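You operate a simulated robot arm through the tools that you are given. There is no shell and no other tool. Be economical: measure what you need, move in short steps, check, and stop when the job is done.

Carry out the task below with a simulated robot arm. There is one attempt and no reset: what you move stays moved.

Task
Put things in order on the yellow-legged workbench top. At the end: the brown rusty brake block is on the silver square dish; the grey brick piece from the yellow-legged workbench top stands on top of the grey yellow-striped clay cube (carton); the grey clay lump from the yellow-legged workbench top stands where the brown rusty brake block stood; the orange sensor stands where the grey clay lump stood; whatever was shut is shut again. Leave all else as you found it, and nothing knocked over.
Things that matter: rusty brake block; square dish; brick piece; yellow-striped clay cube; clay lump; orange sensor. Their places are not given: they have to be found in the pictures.

The check looks at the end state, three seconds after you hand in, the way a careful person would. Anything else that was tipped, shoved, dropped, spilled or broken makes it a failure.

Robot
A 6-joint arm with a two-finger parallel gripper, fixed in place. Base frame: the origin is at the foot of the arm, x ahead of it, y to its left, z up; the work surface is at about z = 0. Units: mm, rad, N and s.
With the tool pointing down near the work surface it reaches from about 180 to 460 mm from the base axis. Its first joint turns from -1.222 to 1.222 rad. Payload 1.9 kg.
Tool frame: the origin (TCP) lies between the finger pads and is the grasp point; the fingertips stand 23 mm ahead of it; z points along the fingers, y is the line along which they close. Largest opening 94 mm; finger width 38, thickness 10; the body of the gripper, 54 by 96 mm, starts 39 mm behind the TCP.
Orientation is that of the tool frame in the base frame, as a unit quaternion [x, y, z, w]. With the fingers straight down and closing along the base's y, the tool's x points along the base's -x, its y along +y and its z along -z.

Tools
- The arm moves only by the tool apply_moves. Its argument "steps" is a list of rows, each a list of 3 entries, a list of its own where there are three numbers: the finger opening in mm, from 0 to 94, then the shift along the tool's x, y, z in mm, then the turn, a rotation vector about the tool's x, y, z in rad. In form: [[claw, [dx, dy, dz], [wx, wy, wz]], ...]. A call has 1 to 10 rows; each row is the pose to reach, as a shift and turn from the pose commanded when the call began, along the tool's axes at that moment. Rows are played at 5 a second. More than 50 mm and 0.15 rad between two rows, or a gripper value outside its range, and nothing of the call is played. Where a pose cannot be reached the arm comes as near as it can. A force on the tool above 40 N (or 10 N above the force at the start of the call, whichever is more), or a blocked arm, ends the call early, and 0.2 s more pass. Each finger travels about 108 mm/s and halts on what it meets, pressing with about 25 N; the grip force reading is that of the motor and also rises with nothing between the fingers. The clock runs only during rows and for 0.2 s after the last one: add rows that repeat a pose to give the fingers time. It gives the time, the measured TCP pose, the force on the tool (base axes), the opening and the grip force at its end, in the units of the frame above (readings bear some noise).
- Cameras (640 x 400 px; columns grow to the right, rows downward): "scene" is fixed at [66.6, 321.7, 425.2]; the picture's right is [-0.67, -0.74, 0.00], its down [-0.43, 0.39, -0.81] and it looks along [0.60, -0.55, -0.58] (base axes); focal length 214 px, centre (320, 200). "wrist" rides on the gripper at [-39, 0, -44] in the tool frame; the picture's right is [0.00, -1.00, 0.00], its down [0.97, 0.00, -0.24] and it looks along [0.24, 0.00, 0.97] (tool axes); focal length 218 px, centre (320, 200).
- grab_frame(camera): a new picture of that camera. No time passes.
- locate(camera, pixels): there is no depth. For up to 12 entries [column, row, z] of the newest picture of that camera ("zoom" is the newest enlarged one), the place [x, y] in the base frame at which the ray of that pixel passes the height z, good to about 2 mm. No time passes.
- inspect(camera, box): a new picture of the part [left, top, right, bottom] of that camera's present view, enlarged. No time passes.
- hand_in(): hands the job in; it is judged then, once.

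Go step by step. Measure first, check grasps and placings, and put right what went wrong. The budget is 80 turns and 54 pictures, counting those below and the enlarged ones. Unless the task says otherwise, let go and move clear before handing in, and close with one line.

The tools are called after "Call:" as a command line: name --argument value ..., lists and objects as JSON in quotes. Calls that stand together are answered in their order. apply_moves: Moves the arm, as the interface text tells. Its arguments: {"type":"object","properties":{"steps":{"type":"array"}},"required":["steps"]} The other tools are called the same way: grab_frame (camera) takes a picture; locate (camera, pixels) gives the place at which the rays of pixels pass given heights; inspect (camera, box) takes an enlarged picture of a part of a camera's view; hand_in () hands the job in.

At the start:

```text
time: 0.0
tool_pos: [317.6, 19.1, 301.8]
ee_rot: [0.0, 1.0, 0.0, 0.0]
ft_force: [0.1, 0.1, 0.6]
finger_gap: 94.0
grip_force: 0.0
```

scene: 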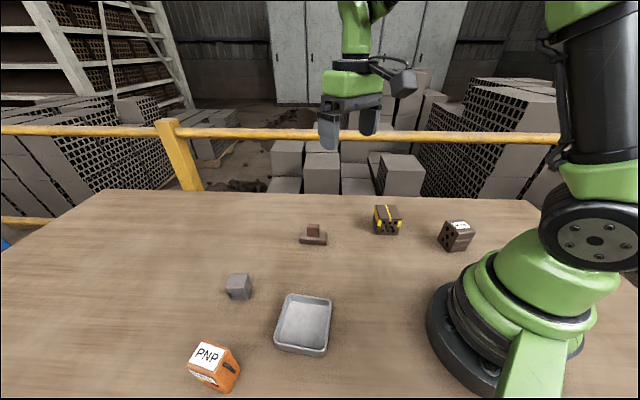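
wrist: 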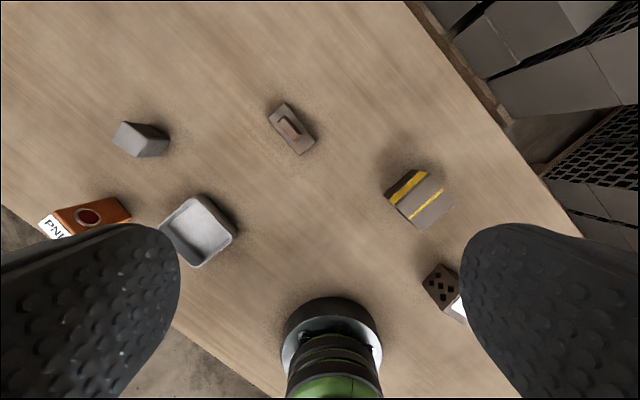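

The pictures show six items: a grey lump at scene (238,286), a brown block at (313,235), a striped cube at (387,219), a holed piece at (456,236), an orange box at (215,365) and a dish at (303,325). I'll enlarge both views to tell them apart.

Call:
inspect --camera "scene" --box '[280, 190, 490, 260]'

Call:
inspect --camera "scene" --box '[170, 250, 350, 400]'

Call:
inspect --camera "wrist" --box '[20, 80, 500, 330]'

```text
3.05 times, centred on (385, 225) of scene
```

zoom: 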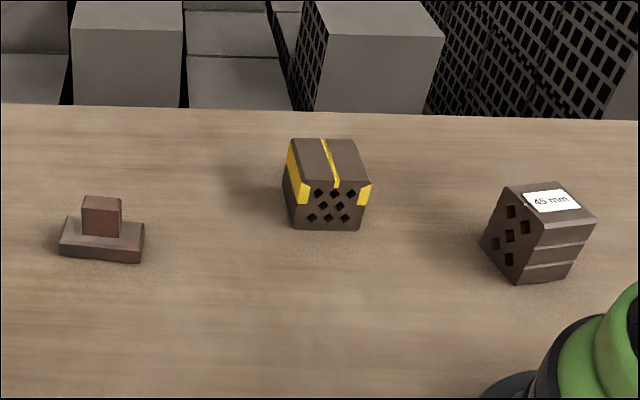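

```text
2.67 times, centred on (260, 325) of scene
```

zoom: 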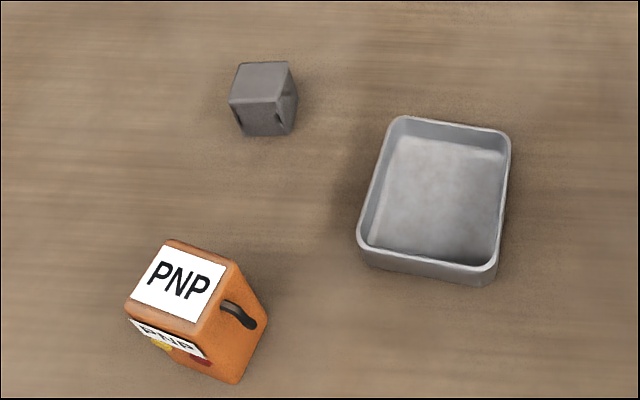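

```text
1.33 times, centred on (260, 205) of wrist
```

zoom: 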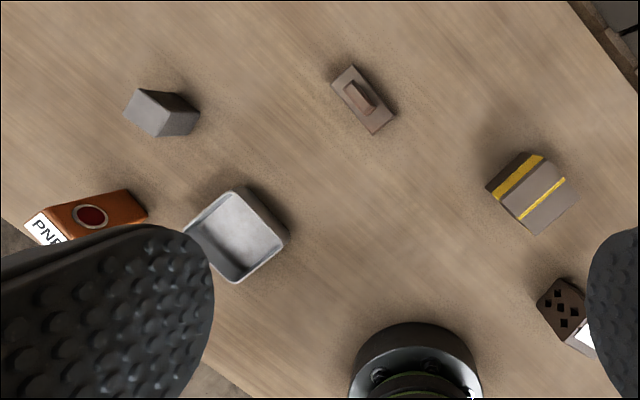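

The holed "45 mm" piece is the brick and the plain grey cube is the clay lump. Nothing here has a lid. Next I'll locate the corners of each item.

Call:
locate --camera "scene" --pixels '[[299.4, 242.7, 0], [327, 245.7, 0], [377.5, 234.5, 0], [398, 234.8, 0], [372.5, 220, 0], [449, 252.5, 0], [467, 250.2, 0], [438.4, 239, 0], [231.2, 301.4, 0], [249, 299.9, 0], [251.8, 288.3, 0], [228.2, 393.5, 0]]'

Call:
locate --camera "scene" --pixels '[[240, 370, 0], [446.6, 220.4, 35], [463.7, 219, 35], [475.5, 230.9, 35], [457, 234, 35], [230, 273.3, 25], [248.8, 273.3, 25], [244.3, 287.5, 25], [225.9, 288.7, 25], [202, 340.4, 50], [229.3, 349, 50], [215, 371.8, 50]]'

Call:
locate --camera "scene" --pixels '[[187.7, 364.3, 50], [290, 293.5, 20], [331, 298.8, 20], [326.3, 351, 20], [273.9, 340, 20], [375.5, 205, 35], [397, 205, 35], [401.7, 218.8, 35], [380.4, 220, 35], [302.4, 230.9, 12], [327.6, 236.8, 12], [313, 224, 30]]'

Call:
locate --camera "wrist" --pixels '[[284, 102, 12], [315, 143, 12], [301, 155, 12], [269, 115, 12], [121, 121, 30], [165, 134, 30], [196, 194, 20], [236, 235, 20], [195, 267, 20], [159, 230, 20], [427, 169, 35], [454, 189, 35]]'

```text
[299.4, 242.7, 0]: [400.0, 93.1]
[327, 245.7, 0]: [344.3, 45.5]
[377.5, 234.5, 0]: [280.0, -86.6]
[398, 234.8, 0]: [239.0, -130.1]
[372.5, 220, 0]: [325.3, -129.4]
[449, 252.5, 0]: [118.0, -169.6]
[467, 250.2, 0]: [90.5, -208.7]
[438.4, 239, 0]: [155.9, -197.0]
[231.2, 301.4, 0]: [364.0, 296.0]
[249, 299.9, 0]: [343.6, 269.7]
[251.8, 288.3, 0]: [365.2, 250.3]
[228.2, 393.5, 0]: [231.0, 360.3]
```

```text
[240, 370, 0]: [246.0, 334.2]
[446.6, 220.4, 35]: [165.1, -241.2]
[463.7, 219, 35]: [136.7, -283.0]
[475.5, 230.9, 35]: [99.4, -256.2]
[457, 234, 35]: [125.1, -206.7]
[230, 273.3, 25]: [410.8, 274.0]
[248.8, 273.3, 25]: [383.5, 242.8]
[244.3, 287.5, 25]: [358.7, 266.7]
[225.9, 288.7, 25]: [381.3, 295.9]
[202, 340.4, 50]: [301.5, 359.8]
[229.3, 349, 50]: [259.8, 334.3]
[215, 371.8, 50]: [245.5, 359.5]
```

```text
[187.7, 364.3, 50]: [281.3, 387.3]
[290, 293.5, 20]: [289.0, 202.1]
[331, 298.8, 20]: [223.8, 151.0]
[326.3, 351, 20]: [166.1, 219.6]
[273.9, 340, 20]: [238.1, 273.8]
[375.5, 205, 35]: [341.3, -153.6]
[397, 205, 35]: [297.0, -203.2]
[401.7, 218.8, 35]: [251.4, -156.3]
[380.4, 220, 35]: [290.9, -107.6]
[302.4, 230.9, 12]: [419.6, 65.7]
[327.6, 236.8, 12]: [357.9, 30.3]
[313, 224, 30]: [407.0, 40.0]
```

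```text
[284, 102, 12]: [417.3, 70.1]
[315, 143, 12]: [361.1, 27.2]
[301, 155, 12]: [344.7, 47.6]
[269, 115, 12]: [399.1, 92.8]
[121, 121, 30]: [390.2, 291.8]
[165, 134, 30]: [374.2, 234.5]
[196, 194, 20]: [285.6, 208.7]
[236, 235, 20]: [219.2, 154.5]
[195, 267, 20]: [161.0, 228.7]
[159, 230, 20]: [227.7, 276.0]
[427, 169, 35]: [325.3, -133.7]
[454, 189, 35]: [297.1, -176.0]
```

Corners agree across both views. The brake base is centred near (381,59) with its long axis at about 36°. I'll move above it, turned to match, and take a close look.

Call:
apply_moves --steps '[[94, [-13, 8, 28], [0, 0, -0.126]], [94, [-26, 16, 56], [0, 0, -0.252]], [94, [-38, 24, 84], [0, 0, -0.378]], [94, [-51, 32, 112], [0, 0, -0.504]], [94, [-63, 40, 140], [0, 0, -0.63]], [94, [-63, 40, 140], [0, 0, -0.63]]]'

Call:
grab_frame --camera "wrist"

Call:
inspect --camera "scene" --box '[280, 200, 350, 260]'

```text
time: 1.4
tool_pos: [380.8, 58.8, 162.3]
ee_rot: [-0.311, 0.951, 0.001, 0.0]
ft_force: [0.6, 0.5, -0.9]
finger_gap: 94.2
grip_force: 0.2
```

```text
48 pictures are left
```

wrist: 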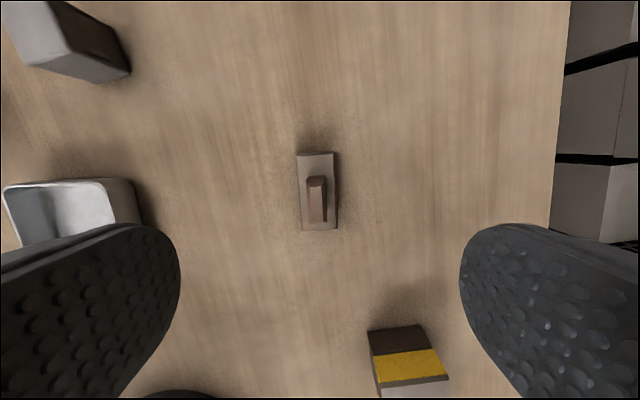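

```text
6.67 times, centred on (315, 230) of scene
```

zoom: 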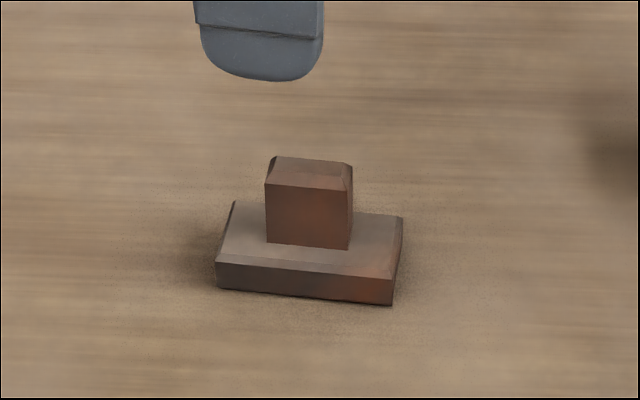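

The brake block is nearly square to the tool, with its stem at wrist (306–327, 177–222). I'll measure the stem and base height.

Call:
locate --camera "zoom" --pixels '[[218, 290, 0], [393, 305, 0], [217, 263, 10], [217, 263, 15], [392, 277, 10], [392, 277, 15], [266, 243, 12], [350, 250, 12], [266, 185, 30], [266, 185, 40], [353, 188, 30], [353, 188, 40]]'

Call:
locate --camera "wrist" --pixels '[[299, 153, 12], [333, 153, 12], [338, 230, 12], [301, 230, 12], [307, 179, 35], [327, 179, 35], [326, 222, 12], [309, 222, 12]]'

```text
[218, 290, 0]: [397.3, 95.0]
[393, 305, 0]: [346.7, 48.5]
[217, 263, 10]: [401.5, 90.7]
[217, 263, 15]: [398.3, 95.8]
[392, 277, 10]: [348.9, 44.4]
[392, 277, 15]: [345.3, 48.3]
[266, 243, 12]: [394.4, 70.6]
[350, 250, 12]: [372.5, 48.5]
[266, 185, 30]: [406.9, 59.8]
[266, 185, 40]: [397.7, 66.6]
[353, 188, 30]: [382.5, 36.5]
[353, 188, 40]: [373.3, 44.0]
```

```text
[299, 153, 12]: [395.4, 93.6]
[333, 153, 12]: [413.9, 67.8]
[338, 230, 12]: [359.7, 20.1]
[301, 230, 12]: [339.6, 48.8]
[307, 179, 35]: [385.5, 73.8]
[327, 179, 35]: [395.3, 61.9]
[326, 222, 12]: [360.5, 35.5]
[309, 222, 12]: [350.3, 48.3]
```

The base is 14 mm tall and the stem rises to about 43 mm, roughly 14 mm thick and centred. I'll lower the fingers onto the stem, with the tips just above the base, and close.

Call:
apply_moves --steps '[[70, [0, 1, 40], [0, 0, -0.05]], [60, [1, 1, 80], [0, 0, -0.05]], [60, [1, 1, 105], [0, 0, -0.05]], [60, [1, 1, 120], [0, 0, -0.05]], [60, [1, 1, 120], [0, 0, -0.05]], [0, [1, 1, 120], [0, 0, -0.05]], [0, [1, 1, 120], [0, 0, -0.05]], [0, [1, 1, 120], [0, 0, -0.05]]]'

Call:
inspect --camera "scene" --box '[240, 160, 400, 260]'

```text
time: 3.2
tool_pos: [380.0, 60.0, 44.4]
ee_rot: [-0.333, 0.943, 0.002, 0.002]
ft_force: [1.3, 2.2, 17.5]
finger_gap: 13.8
grip_force: 25.1
```

```text
4.00 times, centred on (320, 210) of scene
```

zoom: 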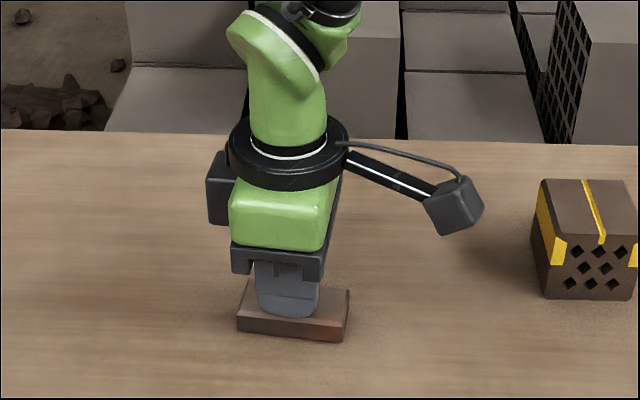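

The fingers hold the stem at 13.8 mm, and at this height the block rests on the table with the TCP at 44.4. I'll lift and carry it toward the dish centre near (226,214), turning as I go.

Call:
apply_moves --steps '[[0, [0, 0, -37], [0, 0, 0]], [0, [0, 0, -74], [0, 0, 0]], [0, [0, 0, -110], [0, 0, 0]], [0, [3, 31, -120], [0, 0, 0.14]], [0, [7, 62, -120], [0, 0, 0.28]], [0, [10, 93, -120], [0, 0, 0.42]], [0, [13, 124, -120], [0, 0, 0.56]], [0, [17, 155, -120], [0, 0, 0.7]], [0, [20, 186, -120], [0, 0, 0.84]], [0, [23, 216, -120], [0, 0, 0.98]]]'

Call:
apply_moves --steps '[[0, [0, 0, 0], [0, 0, 0.14]], [0, [0, 0, 0], [0, 0, 0.28]], [0, [0, 0, 0], [0, 0, 0.42]], [0, [0, 0, 0], [0, 0, 0.56]], [0, [0, 0, 0], [0, 0, 0.6]], [0, [0, 0, 0], [0, 0, 0.6]]]'

Call:
grab_frame --camera "wrist"

Call:
inspect --camera "scene" --box '[200, 200, 400, 380]'

```text
time: 5.4
tool_pos: [225.6, 214.0, 163.2]
ee_rot: [0.151, 0.989, 0.001, 0.001]
ft_force: [-0.2, -0.3, -2.8]
finger_gap: 13.8
grip_force: 25.2
```

```text
time: 6.8
tool_pos: [225.6, 213.5, 163.3]
ee_rot: [0.436, 0.9, 0.001, 0.0]
ft_force: [-0.8, 0.0, -1.6]
finger_gap: 13.8
grip_force: 24.7
```

```text
45 pictures are left
```

wrist: 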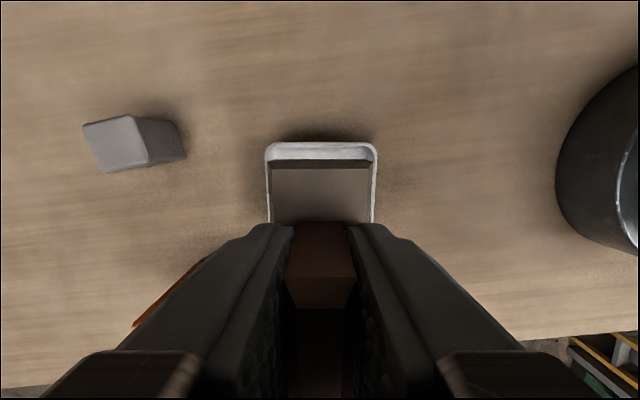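

```text
2.22 times, centred on (300, 290) of scene
```

zoom: 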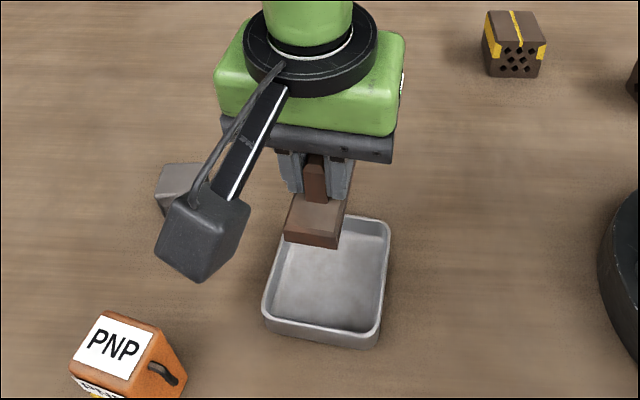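

The dish lies symmetric about the tool axis in the wrist view (rim columns 265 and 377). I'll check the lengthwise centring against the rim.

Call:
locate --camera "wrist" --pixels '[[320, 142, 20], [265, 148, 20], [377, 148, 20], [320, 160, 20], [320, 168, 4], [320, 142, 25]]'

Call:
locate --camera "zoom" --pixels '[[265, 308, 20], [380, 338, 20], [390, 225, 20], [266, 318, 0], [376, 349, 0], [380, 338, 25], [265, 308, 25], [390, 225, 25]]'

```text
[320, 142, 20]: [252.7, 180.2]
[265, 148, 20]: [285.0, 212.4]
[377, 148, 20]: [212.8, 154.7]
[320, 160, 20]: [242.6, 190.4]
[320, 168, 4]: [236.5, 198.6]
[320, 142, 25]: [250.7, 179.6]
```

```text
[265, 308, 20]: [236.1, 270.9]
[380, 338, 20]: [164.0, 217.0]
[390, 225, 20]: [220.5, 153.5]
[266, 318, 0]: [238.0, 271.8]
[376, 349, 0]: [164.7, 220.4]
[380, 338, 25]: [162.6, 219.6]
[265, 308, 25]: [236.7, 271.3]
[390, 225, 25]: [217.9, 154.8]
```

The dish is nearly square, about 86 mm across, centred near (226,212). The far inner wall at rows 142–168 looks sloped, so I'll enlarge it to judge the floor size.

Call:
inspect --camera "wrist" --box '[240, 120, 400, 220]'

Call:
inspect --camera "scene" --box '[260, 280, 350, 370]'

```text
4.00 times, centred on (320, 170) of wrist
```

zoom: 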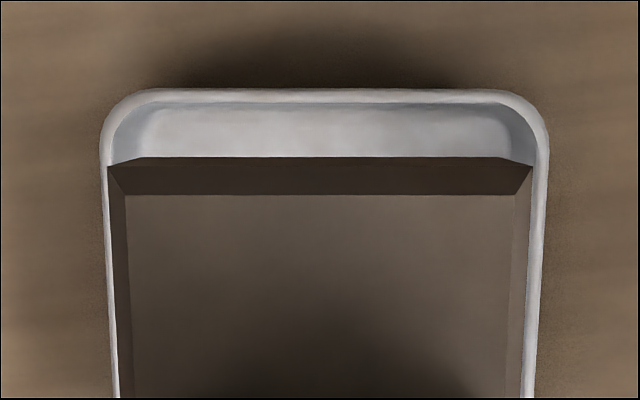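

```text
4.44 times, centred on (305, 325) of scene
```

zoom: 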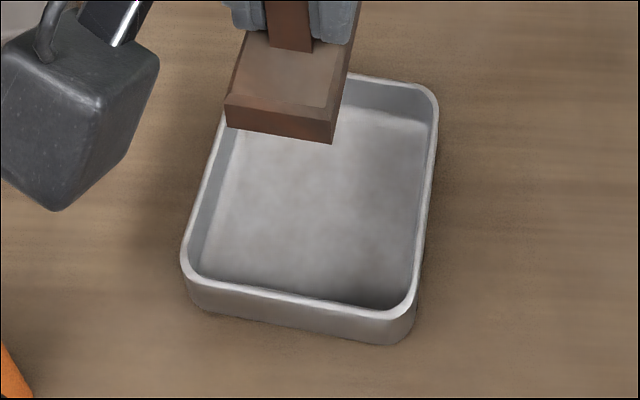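

The brown panel in that view is the held block itself, square with the rim, so the walls are straight and thin. I'll check the near rim once more for lengthwise centring.

Call:
locate --camera "zoom" --pixels '[[295, 303, 20], [295, 335, 0], [295, 293, 20], [437, 180, 20], [203, 185, 20], [295, 303, 25], [390, 82, 20], [385, 107, 4], [426, 180, 20]]'

```text
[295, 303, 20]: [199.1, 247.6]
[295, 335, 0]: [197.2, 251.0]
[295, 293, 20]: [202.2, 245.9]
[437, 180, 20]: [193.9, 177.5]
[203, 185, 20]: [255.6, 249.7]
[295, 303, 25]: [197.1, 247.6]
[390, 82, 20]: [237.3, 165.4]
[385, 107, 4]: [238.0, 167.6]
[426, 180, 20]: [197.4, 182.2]
```

The rim is at ±43 lengthwise and ±46 across, so the block is centred over the dish. I'll lower it to just above the floor and then ease it into contact.

Call:
apply_moves --steps '[[0, [0, 0, 40], [0, 0, 0]], [0, [0, 0, 75], [0, 0, 0]], [0, [0, 0, 95], [0, 0, 0]], [0, [0, 0, 105], [0, 0, 0]], [0, [0, 0, 109], [0, 0, 0]], [0, [0, 0, 111], [0, 0, 0]], [0, [0, 0, 111], [0, 0, 0]]]'

Call:
inspect --camera "scene" --box '[250, 250, 370, 370]'

```text
time: 8.4
tool_pos: [225.0, 213.7, 50.2]
ee_rot: [0.436, 0.9, 0.001, -0.001]
ft_force: [0.2, 0.3, -2.8]
finger_gap: 14.1
grip_force: 25.2
```

```text
3.33 times, centred on (310, 310) of scene
```

zoom: 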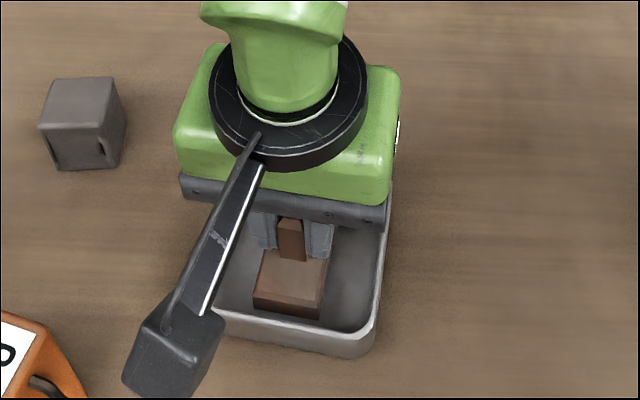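

The block is inside the walls with no contact yet (TCP 50.2, force about -3 N). I'll ease down until the floor is felt.

Call:
apply_moves --steps '[[0, [0, 0, 1.5], [0, 0, 0]], [0, [0, 0, 3], [0, 0, 0]], [0, [0, 0, 4], [0, 0, 0]], [0, [0, 0, 4], [0, 0, 0]]]'

```text
time: 9.4
tool_pos: [224.7, 214.2, 48.0]
ee_rot: [0.435, 0.9, 0.001, -0.001]
ft_force: [-0.1, -1.2, -0.3]
finger_gap: 13.8
grip_force: 24.8
```

Force rose from -2.8 to -0.3 N, so contact is just beginning at 48.0. I'll go 1.5 mm further, open gently and rise.

Call:
apply_moves --steps '[[0, [0, 0, 1.5], [0, 0, 0]], [0, [0, 0, 1.5], [0, 0, 0]], [25, [0, 0, 1], [0, 0, 0]], [36, [0, 0, 0], [0, 0, 0]], [36, [0, 0, 0], [0, 0, 0]], [36, [0, 0, -35], [0, 0, 0]], [36, [0, 0, -75], [0, 0, 0]], [60, [0, 0, -120], [0, 0, 0]], [94, [0, 0, -160], [0, 0, 0]]]'

Call:
grab_frame --camera "scene"

Call:
inspect --camera "wrist" --box '[60, 60, 440, 300]'

```text
time: 11.4
tool_pos: [223.7, 214.0, 207.0]
ee_rot: [0.435, 0.9, -0.001, -0.001]
ft_force: [0.4, -0.4, 0.0]
finger_gap: 94.1
grip_force: 0.0
```

```text
40 pictures are left
```

scene: 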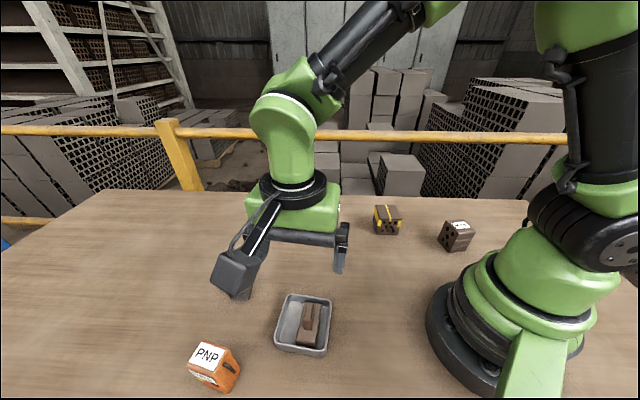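

```text
1.67 times, centred on (250, 180) of wrist
```

zoom: 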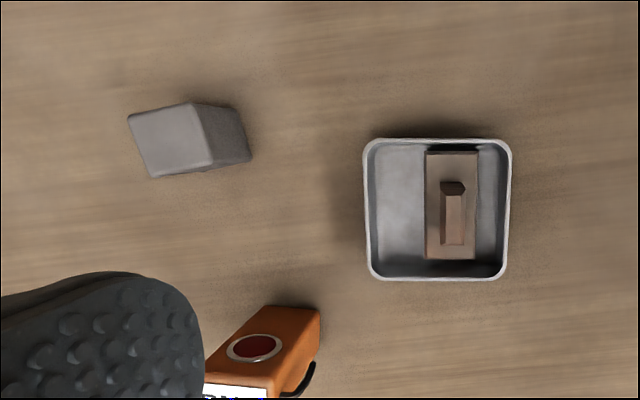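

The brake block lies flat in the dish and nothing else moved. Next is the brick at about (123,-203), and I'll swing round to it by way of (310,0).

Call:
apply_moves --steps '[[94, [-44, -13, 0], [0, 0, 0]], [94, [-88, -26, 0], [0, 0, 0]], [94, [-132, -39, 0], [0, 0, 0]], [94, [-177, -52, 0], [0, 0, 0]], [94, [-221, -66, 0], [0, 0, 0]]]'

Call:
apply_moves --steps '[[94, [-7, -43, 0], [0, 0, -0.05]], [94, [-14, -85, 0], [0, 0, -0.1]], [94, [-21, -128, 0], [0, 0, -0.15]], [94, [-27, -170, 0], [0, 0, -0.2]], [94, [-34, -213, 0], [0, 0, -0.25]], [94, [-40, -255, 0], [0, 0, -0.29]], [94, [-40, -255, 0], [0, 0, -0.29]]]'

Call:
grab_frame --camera "wrist"

```text
time: 12.6
tool_pos: [310.8, 0.4, 205.6]
ee_rot: [0.436, 0.9, 0.0, -0.002]
ft_force: [0.2, 0.0, 0.1]
finger_gap: 93.8
grip_force: 0.1
```

```text
time: 14.2
tool_pos: [134.5, -191.0, 206.5]
ee_rot: [0.301, 0.954, 0.001, 0.0]
ft_force: [0.3, 0.8, 0.5]
finger_gap: 93.8
grip_force: 0.1
```

```text
38 pictures are left
```

wrist: 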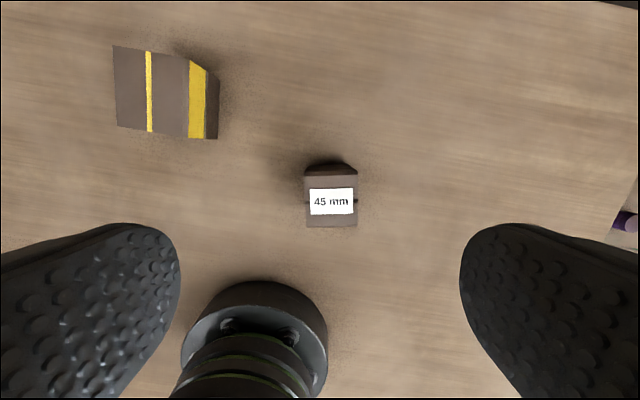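

The brick sits square to the tool at wrist (305–357, 165–227). I'll enlarge it for size and position, and the cube in the same view too.

Call:
inspect --camera "wrist" --box '[270, 150, 400, 240]'

Call:
inspect --camera "scene" --box '[420, 205, 490, 265]'

Call:
inspect --camera "wrist" --box '[90, 30, 250, 150]'

```text
4.44 times, centred on (335, 195) of wrist
```

zoom: 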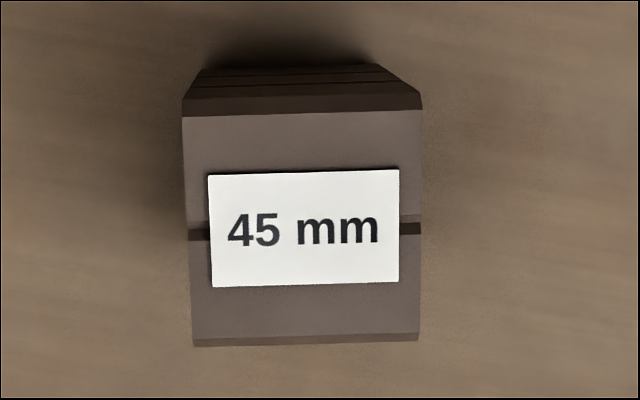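

```text
6.67 times, centred on (455, 235) of scene
```

zoom: 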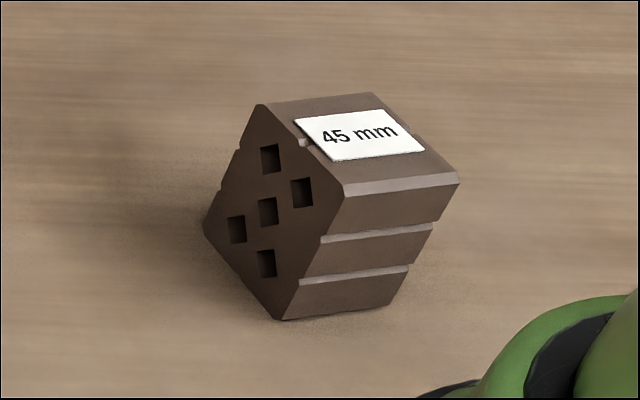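

```text
3.33 times, centred on (170, 90) of wrist
```

zoom: 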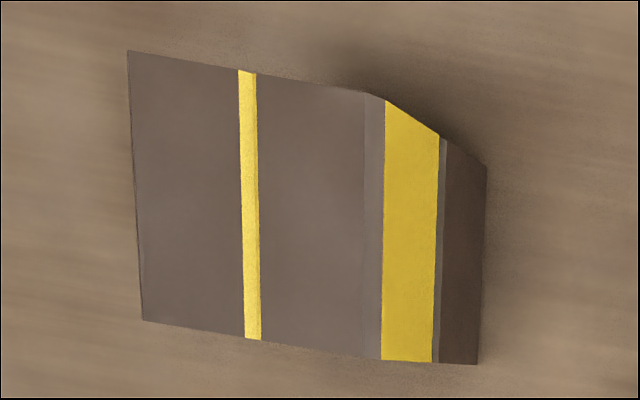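

The brick looks like a cube of roughly 47 mm. I'll locate its top face and the cube's top face at candidate heights.

Call:
locate --camera "wrist" --pixels '[[304.3, 173, 45], [358, 173, 45], [356.5, 226.5, 45], [306.5, 226.5, 45], [308.5, 165.5, 0], [352, 165, 0], [304.3, 173, 55], [358, 173, 55], [356.5, 226.5, 55], [306.5, 226.5, 55]]'

Call:
locate --camera "zoom" --pixels '[[127, 50, 50], [368, 92, 50], [380, 359, 50], [142, 320, 50], [127, 50, 60], [368, 92, 60], [380, 359, 60], [142, 320, 60], [487, 165, 0], [478, 364, 0]]'

```text
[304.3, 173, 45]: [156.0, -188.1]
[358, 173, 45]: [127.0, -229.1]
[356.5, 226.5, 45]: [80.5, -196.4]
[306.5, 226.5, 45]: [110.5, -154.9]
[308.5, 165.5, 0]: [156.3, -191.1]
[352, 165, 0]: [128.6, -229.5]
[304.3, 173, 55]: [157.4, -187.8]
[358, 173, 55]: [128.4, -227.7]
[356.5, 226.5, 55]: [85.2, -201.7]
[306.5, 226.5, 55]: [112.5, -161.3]
```

```text
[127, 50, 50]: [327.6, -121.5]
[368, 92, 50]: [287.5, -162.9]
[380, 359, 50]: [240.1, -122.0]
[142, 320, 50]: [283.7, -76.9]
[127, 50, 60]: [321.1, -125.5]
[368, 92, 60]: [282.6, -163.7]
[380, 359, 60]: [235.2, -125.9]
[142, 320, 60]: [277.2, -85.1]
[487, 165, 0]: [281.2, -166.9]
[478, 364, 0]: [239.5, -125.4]
```

Both views agree: the brick is about 48×48×60 mm, centred near (122,-197), and the cube is about 58 mm with its centre near (280,-125). I'll descend over the brick and grip it.

Call:
apply_moves --steps '[[94, [8, -10.5, 30], [0, 0, 0]], [94, [8, -10.5, 70], [0, 0, 0]], [94, [8, -10.5, 110], [0, 0, 0]], [94, [8, -10.5, 145], [0, 0, 0]], [94, [8, -10.5, 168], [0, 0, 0]], [94, [8, -10.5, 168], [0, 0, 0]]]'

Call:
inspect --camera "scene" --box '[380, 150, 540, 270]'

Call:
grab_frame --camera "wrist"

```text
time: 15.6
tool_pos: [124.8, -194.1, 37.8]
ee_rot: [0.301, 0.954, 0.0, 0.0]
ft_force: [0.5, 0.3, -0.1]
finger_gap: 94.0
grip_force: 0.0
```

```text
3.33 times, centred on (460, 210) of scene
```

zoom: 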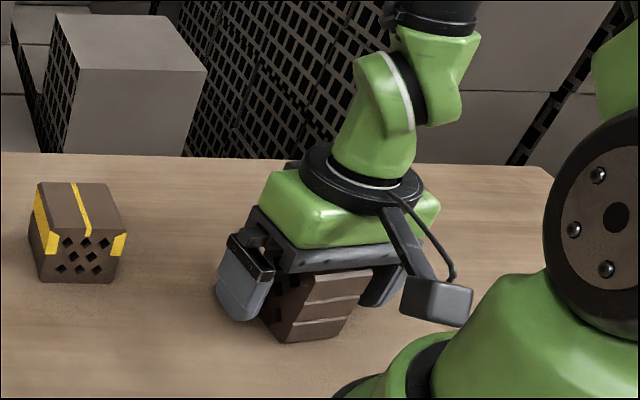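

```text
33 pictures are left
```

wrist: 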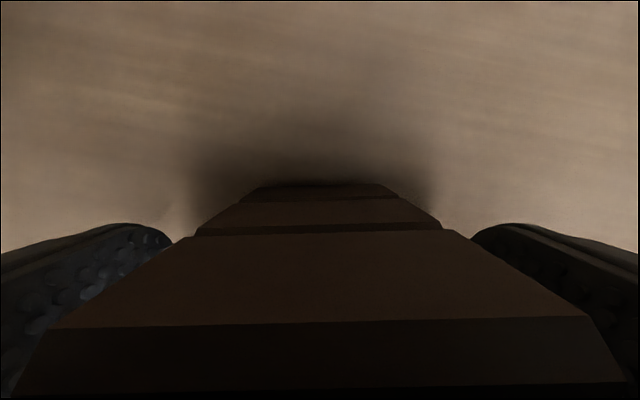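

The brick is centred between the fingers. I'll close, and then lift if it holds.

Call:
apply_moves --steps '[[60, [0, 0, 0], [0, 0, 0]], [30, [0, 0, 0], [0, 0, 0]], [30, [0, 0, 0], [0, 0, 0]], [30, [0, 0, 0], [0, 0, 0]]]'

```text
time: 16.6
tool_pos: [124.5, -194.1, 39.9]
ee_rot: [0.301, 0.954, 0.001, 0.0]
ft_force: [1.1, 1.2, -0.4]
finger_gap: 45.0
grip_force: 24.6
```

Gripped at 45 mm, and the TCP reads 39.9 with the brick standing on the table. I'll lift it 120 mm and carry it above the cube, turning 0.17 rad to match the cube's sides.

Call:
apply_moves --steps '[[30, [0, 0, -35], [0, 0, 0]], [30, [0, 0, -80], [0, 0, 0]], [30, [0, 0, -120], [0, 0, 0]], [30, [-22, 36, -120], [0, 0, 0.04]], [30, [-44, 73, -120], [0, 0, 0.08]], [30, [-66, 110, -120], [0, 0, 0.13]], [30, [-88, 146, -120], [0, 0, 0.17]], [30, [-88, 146, -120], [0, 0, 0.17]]]'

Call:
grab_frame --camera "wrist"

Call:
inspect --camera "scene" --box '[320, 120, 460, 250]'

```text
time: 18.4
tool_pos: [279.6, -124.3, 158.6]
ee_rot: [0.381, 0.925, 0.002, -0.001]
ft_force: [-0.2, 0.5, -1.1]
finger_gap: 44.5
grip_force: 24.9
```

```text
32 pictures are left
```

wrist: 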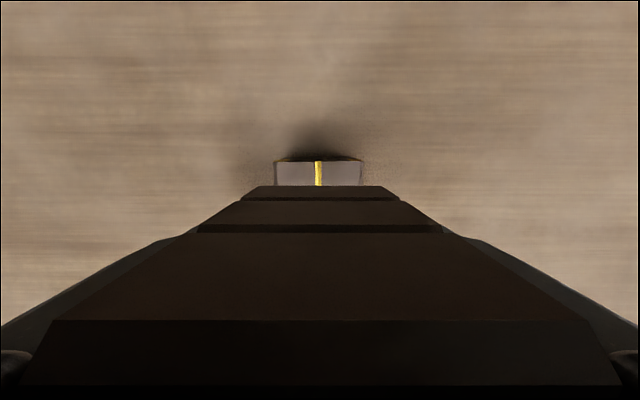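

```text
3.08 times, centred on (390, 185) of scene
```

zoom: 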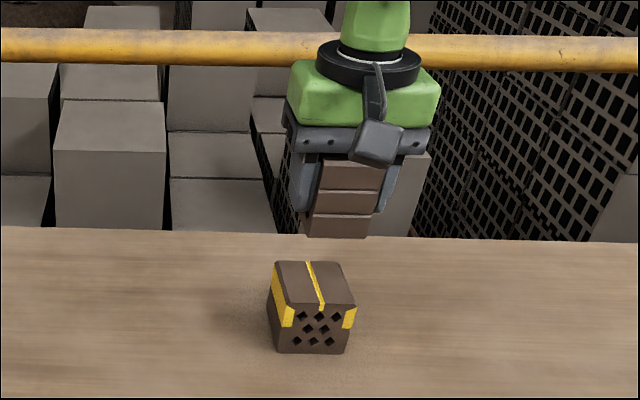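

The brick is lined up over the cube: its top spans columns 275–361, and the far edge at row 161 puts its centre within 2 mm. I'll lower to just above contact.

Call:
apply_moves --steps '[[30, [0, 1, 30], [0, 0, 0]], [30, [0, 1, 46], [0, 0, 0]], [30, [0, 1, 54], [0, 0, 0]], [30, [0, 1, 54], [0, 0, 0]]]'

Call:
inspect --camera "scene" --box '[340, 140, 440, 250]'

```text
time: 19.4
tool_pos: [279.4, -125.4, 105.3]
ee_rot: [0.38, 0.925, 0.001, 0.0]
ft_force: [0.3, 0.3, -1.4]
finger_gap: 44.7
grip_force: 24.8
```

```text
3.64 times, centred on (390, 195) of scene
```

zoom: 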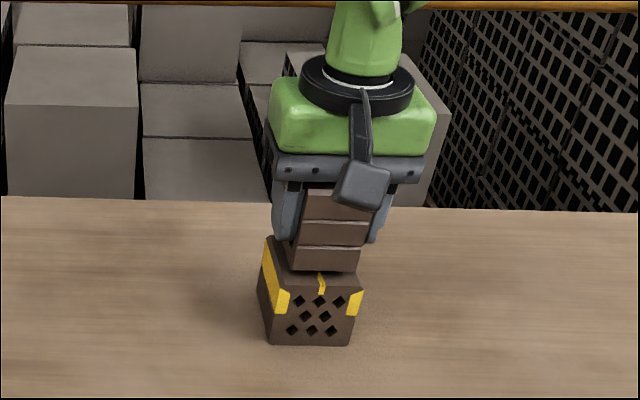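

The brick hovers a few millimetres above the cube. I'll ease down to contact.

Call:
apply_moves --steps '[[30, [0, 0, 2], [0, 0, 0]], [30, [0, 0, 4], [0, 0, 0]], [30, [0, 0, 5.5], [0, 0, 0]], [30, [0, 0, 5.5], [0, 0, 0]]]'

```text
time: 20.4
tool_pos: [280.2, -124.8, 98.2]
ee_rot: [0.381, 0.925, 0.002, 0.0]
ft_force: [-0.3, -0.4, -2.2]
finger_gap: 44.9
grip_force: 25.2
```

Call:
apply_moves --steps '[[30, [0, 0, 1], [0, 0, 0]], [30, [0, 0, 2], [0, 0, 0]], [30, [0, 0, 2], [0, 0, 0]]]'

Call:
inspect --camera "scene" --box '[360, 180, 420, 240]'

```text
time: 21.2
tool_pos: [279.0, -124.6, 98.1]
ee_rot: [0.38, 0.925, 0.0, 0.0]
ft_force: [-4.0, 0.1, 20.3]
finger_gap: 45.0
grip_force: 25.3
```

```text
6.67 times, centred on (390, 210) of scene
```

zoom: 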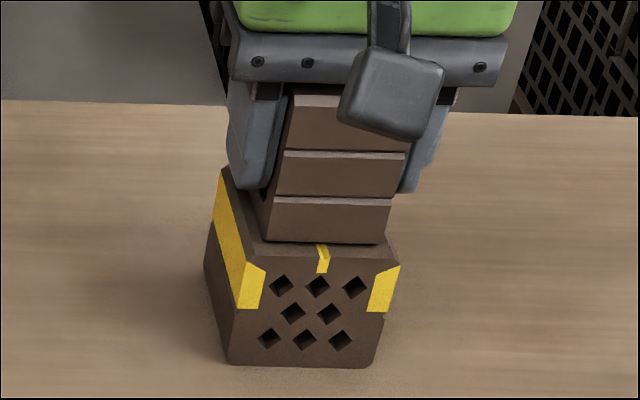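

Contact is firm (20 N) with the brick seated on the cube. I'll relax 1 mm, open and rise straight up.

Call:
apply_moves --steps '[[30, [0, 0, -1.5], [0, 0, 0]], [50, [0, 0, -1.5], [0, 0, 0]], [70, [0, 0, -1.5], [0, 0, 0]], [80, [0, 0, -1.5], [0, 0, 0]], [80, [0, 0, -30], [0, 0, 0]], [90, [0, 0, -75], [0, 0, 0]], [90, [0, 0, -110], [0, 0, 0]]]'

Call:
inspect --camera "scene" --box '[340, 150, 440, 250]'

Call:
inspect --camera "wrist" --box '[220, 120, 420, 280]'

```text
time: 22.8
tool_pos: [281.5, -124.8, 208.1]
ee_rot: [0.381, 0.925, 0.0, 0.0]
ft_force: [-0.7, -0.5, -0.3]
finger_gap: 90.2
grip_force: 0.1
```

```text
4.00 times, centred on (390, 200) of scene
```

zoom: 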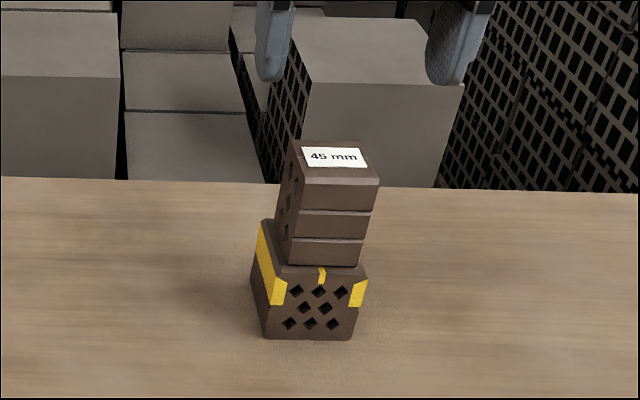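

```text
2.50 times, centred on (320, 200) of wrist
```

zoom: 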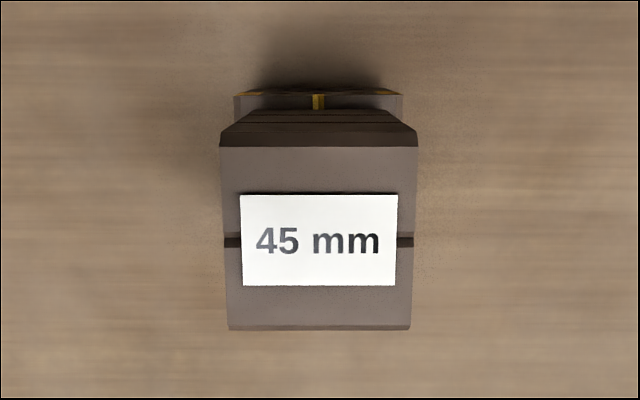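

The brick stands squarely on the cube. Next I'll move toward the clay lump, hovering at about (330,235).

Call:
apply_moves --steps '[[94, [27, 36, 0], [0, 0, 0]], [94, [55, 72, 0], [0, 0, 0]], [94, [82, 109, 0], [0, 0, 0]], [94, [110, 145, 0], [0, 0, 0]], [94, [137, 181, 0], [0, 0, 0]], [94, [164, 217, 0], [0, 0, 0]], [94, [192, 254, 0], [0, 0, 0]], [94, [219, 290, 0], [0, 0, 0]], [94, [219, 290, 0], [0, 0, 0]]]'

Call:
grab_frame --camera "wrist"

Call:
inspect --camera "scene" --box '[170, 250, 290, 400]'

```text
time: 24.8
tool_pos: [328.1, 236.6, 207.5]
ee_rot: [0.381, 0.925, 0.0, -0.002]
ft_force: [-0.4, 0.3, 0.0]
finger_gap: 94.0
grip_force: 0.1
```

```text
26 pictures are left
```

wrist: 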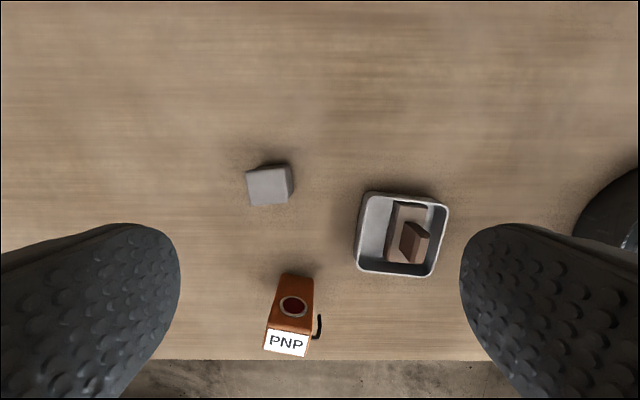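

```text
2.67 times, centred on (230, 325) of scene
```

zoom: 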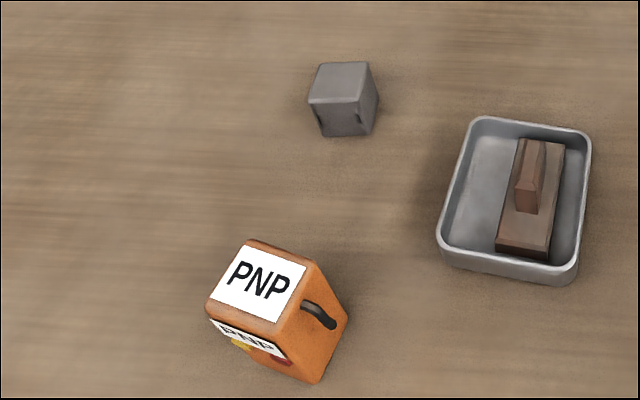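

The lump is at wrist (246–293, 163–207), nearly square to the tool. I'll enlarge it and the sensor for precise placing.

Call:
inspect --camera "wrist" --box '[225, 145, 315, 220]'

Call:
locate --camera "zoom" --pixels '[[320, 200, 40]]'

Call:
inspect --camera "wrist" --box '[235, 260, 345, 370]'

Call:
inspect --camera "scene" --box '[215, 260, 265, 310]'

```text
5.33 times, centred on (270, 182) of wrist
```

zoom: 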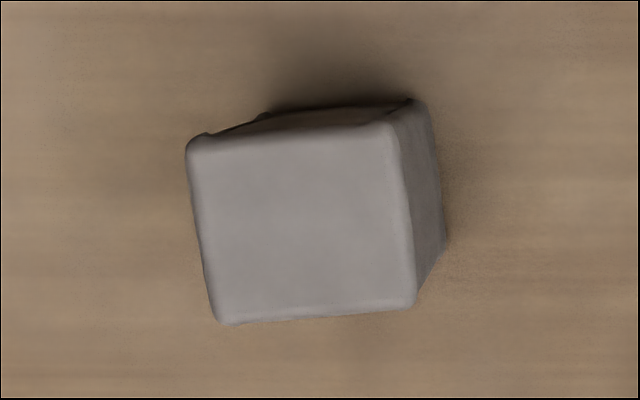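

```text
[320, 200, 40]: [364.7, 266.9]
```

```text
3.64 times, centred on (290, 315) of wrist
```

zoom: 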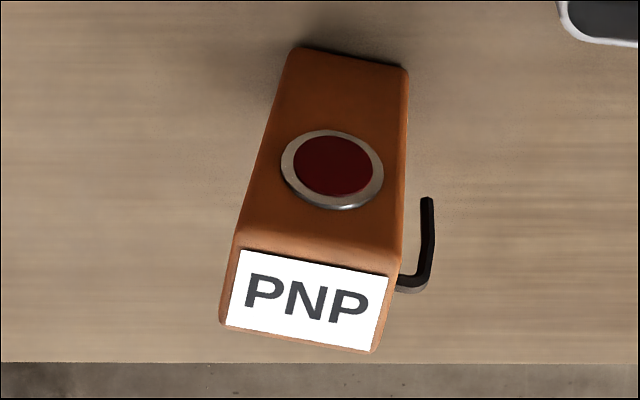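

```text
8.00 times, centred on (240, 285) of scene
```

zoom: 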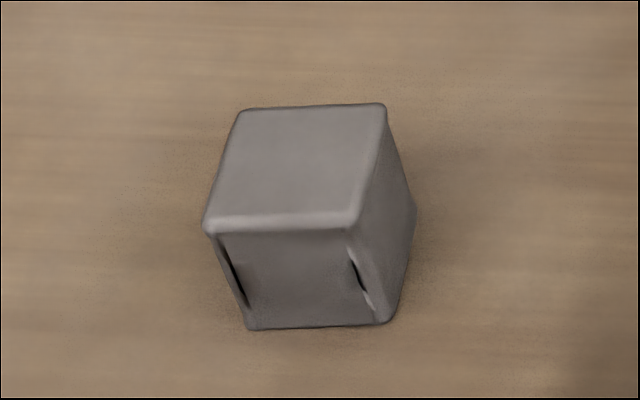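

The lump needs about -0.1 rad of turn to line up. I'll locate its corners from both views at candidate heights.

Call:
locate --camera "wrist" --pixels '[[245.2, 170.8, 40], [283.7, 167.9, 40], [287.4, 201.3, 40], [250.9, 204.9, 40], [245.2, 170.8, 50], [283.7, 167.9, 50], [287.4, 201.3, 50], [250.9, 204.9, 50], [293, 189.5, 0], [289.7, 163, 0]]'

Call:
locate --camera "zoom" --pixels '[[240, 107, 40], [385, 104, 40], [355, 228, 40], [205, 233, 40], [240, 107, 50], [385, 104, 50], [355, 228, 50], [205, 233, 50], [248, 328, 0], [382, 325, 0], [415, 210, 0]]'

```text
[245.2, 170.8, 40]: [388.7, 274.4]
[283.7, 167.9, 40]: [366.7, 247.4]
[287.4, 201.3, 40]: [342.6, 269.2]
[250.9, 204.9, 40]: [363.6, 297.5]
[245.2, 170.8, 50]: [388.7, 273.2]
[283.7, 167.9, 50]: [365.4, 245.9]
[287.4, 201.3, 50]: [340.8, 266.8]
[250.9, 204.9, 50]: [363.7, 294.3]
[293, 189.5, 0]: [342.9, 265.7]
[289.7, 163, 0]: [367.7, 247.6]
```

```text
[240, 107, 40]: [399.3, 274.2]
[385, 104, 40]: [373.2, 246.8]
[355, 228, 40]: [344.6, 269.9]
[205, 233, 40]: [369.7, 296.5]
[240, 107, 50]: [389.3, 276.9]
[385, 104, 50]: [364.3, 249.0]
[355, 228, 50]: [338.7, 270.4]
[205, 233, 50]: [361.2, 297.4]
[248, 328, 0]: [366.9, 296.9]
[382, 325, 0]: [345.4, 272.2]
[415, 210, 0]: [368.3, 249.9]
```

The lump is about 34×34×45 mm, centred near (366.5,272) with r ≈ 456, which is right at the reach limit. I'll descend around it with open fingers and then check.

Call:
apply_moves --steps '[[94, [-1, 25, 20], [0, 0, -0.05]], [94, [-2, 50, 45], [0, 0, -0.1]], [94, [-2, 50, 90], [0, 0, -0.1]], [94, [-2, 50, 125], [0, 0, -0.1]], [94, [-2, 50, 155], [0, 0, -0.1]], [94, [-2, 50, 176], [0, 0, -0.1]], [94, [-2, 50, 176], [0, 0, -0.1]]]'

Call:
grab_frame --camera "wrist"

Call:
inspect --camera "scene" --box '[170, 200, 330, 330]'

```text
time: 26.4
tool_pos: [365.1, 270.1, 33.3]
ee_rot: [0.334, 0.943, 0.0, 0.001]
ft_force: [0.7, -0.2, 0.3]
finger_gap: 93.9
grip_force: 0.0
```

```text
21 pictures are left
```

wrist: 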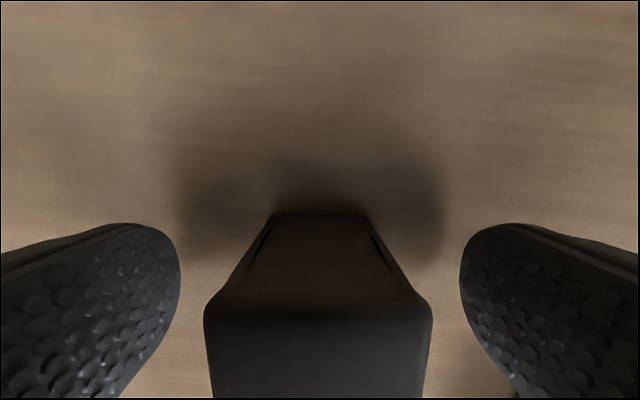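

```text
3.08 times, centred on (250, 265) of scene
```

zoom: 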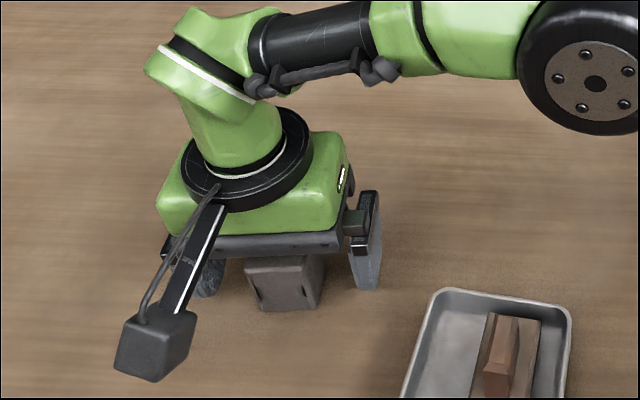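

The lump is centred between the fingers (columns 204–432) and within reach. I'll close on it.

Call:
apply_moves --steps '[[55, [0, 0, 0], [0, 0, 0]], [20, [0, 0, 0], [0, 0, 0]], [20, [0, 0, 0], [0, 0, 0]], [20, [0, 0, 0], [0, 0, 0]]]'

```text
time: 27.4
tool_pos: [365.6, 270.7, 32.5]
ee_rot: [0.334, 0.943, 0.001, 0.0]
ft_force: [1.0, -0.7, 0.0]
finger_gap: 40.0
grip_force: 25.4
```

Gripped at 40 mm, with TCP z 32.5 when standing. I'll lift and carry it to the brake block's old spot at about (380,60).

Call:
apply_moves --steps '[[20, [0, 0, -20], [0, 0, 0]], [20, [0, 0, -45], [0, 0, 0]], [20, [-29, -31, -60], [0, 0, 0]], [20, [-58, -62, -60], [0, 0, 0]], [20, [-88, -93, -60], [0, 0, 0]], [20, [-117, -124, -60], [0, 0, 0]], [20, [-146, -154, -60], [0, 0, 0]], [20, [-146, -154, -60], [0, 0, 0]]]'

Call:
inspect --camera "scene" --box '[240, 160, 400, 270]'

```text
time: 29.2
tool_pos: [380.2, 56.5, 91.8]
ee_rot: [0.334, 0.943, 0.001, 0.0]
ft_force: [-0.7, 0.1, -1.1]
finger_gap: 39.9
grip_force: 24.7
```

```text
3.64 times, centred on (320, 215) of scene
```

zoom: 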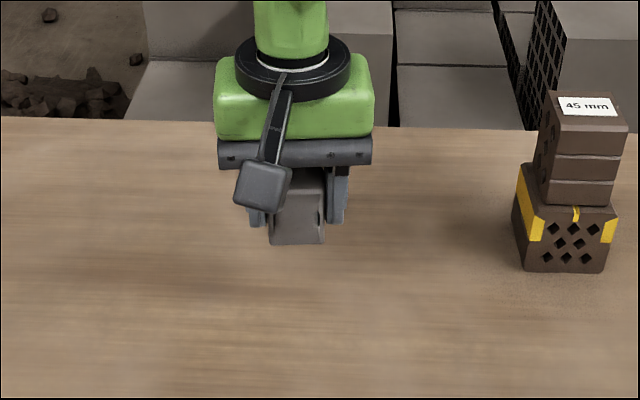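

The lump is held upright over the spot. I'll lower it to just above the table and ease into contact.

Call:
apply_moves --steps '[[20, [0, 2.5, 25], [0, 0, 0]], [20, [0, 2.5, 45], [0, 0, 0]], [20, [0, 2.5, 54], [0, 0, 0]], [20, [0, 2.5, 57], [0, 0, 0]], [20, [0, 2.5, 59], [0, 0, 0]], [20, [0, 2.5, 59], [0, 0, 0]]]'

```text
time: 30.6
tool_pos: [382.0, 61.1, 33.4]
ee_rot: [0.334, 0.943, 0.001, -0.001]
ft_force: [0.3, 0.6, -1.1]
finger_gap: 39.9
grip_force: 24.7
```

Call:
apply_moves --steps '[[20, [0, 0, 1], [0, 0, 0]], [20, [0, 0, 2], [0, 0, 0]], [20, [0, 0, 2], [0, 0, 0]]]'

```text
time: 31.4
tool_pos: [384.0, 60.3, 32.3]
ee_rot: [0.334, 0.943, 0.001, 0.001]
ft_force: [-4.0, -1.1, 21.2]
finger_gap: 39.7
grip_force: 24.7
```

Contact is firm at 21 N and the TCP is at the standing height of 32.3. I'll relax, open, rise and look.

Call:
apply_moves --steps '[[20, [0, 0, -1], [0, 0, 0]], [50, [0, 0, -1], [0, 0, 0]], [75, [0, 0, -1], [0, 0, 0]], [85, [0, 0, -1], [0, 0, 0]], [85, [0, 0, -40], [0, 0, 0]], [94, [0, 0, -85], [0, 0, 0]], [94, [0, 0, -130], [0, 0, 0]], [94, [0, 0, -170], [0, 0, 0]]]'

Call:
inspect --camera "scene" --box '[260, 180, 360, 260]'

```text
time: 33.2
tool_pos: [383.0, 60.0, 201.4]
ee_rot: [0.333, 0.943, 0.0, -0.001]
ft_force: [-0.7, 0.3, 0.0]
finger_gap: 94.2
grip_force: 0.0
```

```text
5.00 times, centred on (310, 220) of scene
```

zoom: 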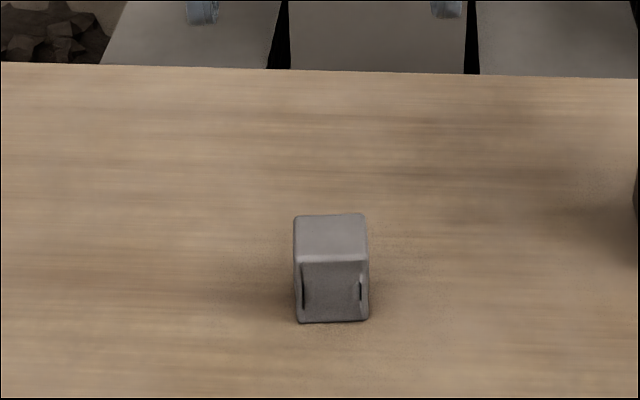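

The lump stands at the brake's old place. Next is the sensor near (257,357): I'll hover beside it, turned so the fingers close across the lens and sticker faces and stay clear of the side lever.

Call:
apply_moves --steps '[[94, [35, 14, 0], [0, 0, -0.13]], [94, [70, 27, 0], [0, 0, -0.26]], [94, [105, 41, 0], [0, 0, -0.39]], [94, [139, 55, 0], [0, 0, -0.52]], [94, [174, 68, 0], [0, 0, -0.65]], [94, [209, 82, 0], [0, 0, -0.78]], [94, [244, 96, 0], [0, 0, -0.91]], [94, [278, 109, 0], [0, 0, -1.04]], [94, [278, 109, 0], [0, 0, -1.17]], [94, [278, 109, 0], [0, 0, -1.3]]]'

Call:
grab_frame --camera "wrist"

Call:
inspect --camera "scene" --box '[170, 320, 260, 400]'

```text
time: 35.4
tool_pos: [235.1, 320.2, 201.1]
ee_rot: [-0.306, 0.952, 0.0, 0.0]
ft_force: [-0.6, 0.8, 0.6]
finger_gap: 94.1
grip_force: 0.0
```

```text
17 pictures are left
```

wrist: 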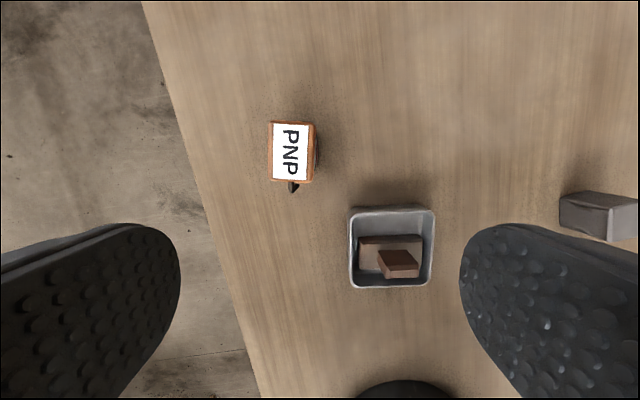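

```text
5.00 times, centred on (215, 360) of scene
```

zoom: 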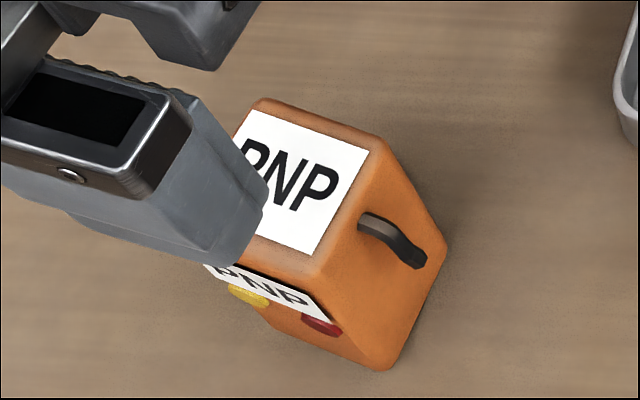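

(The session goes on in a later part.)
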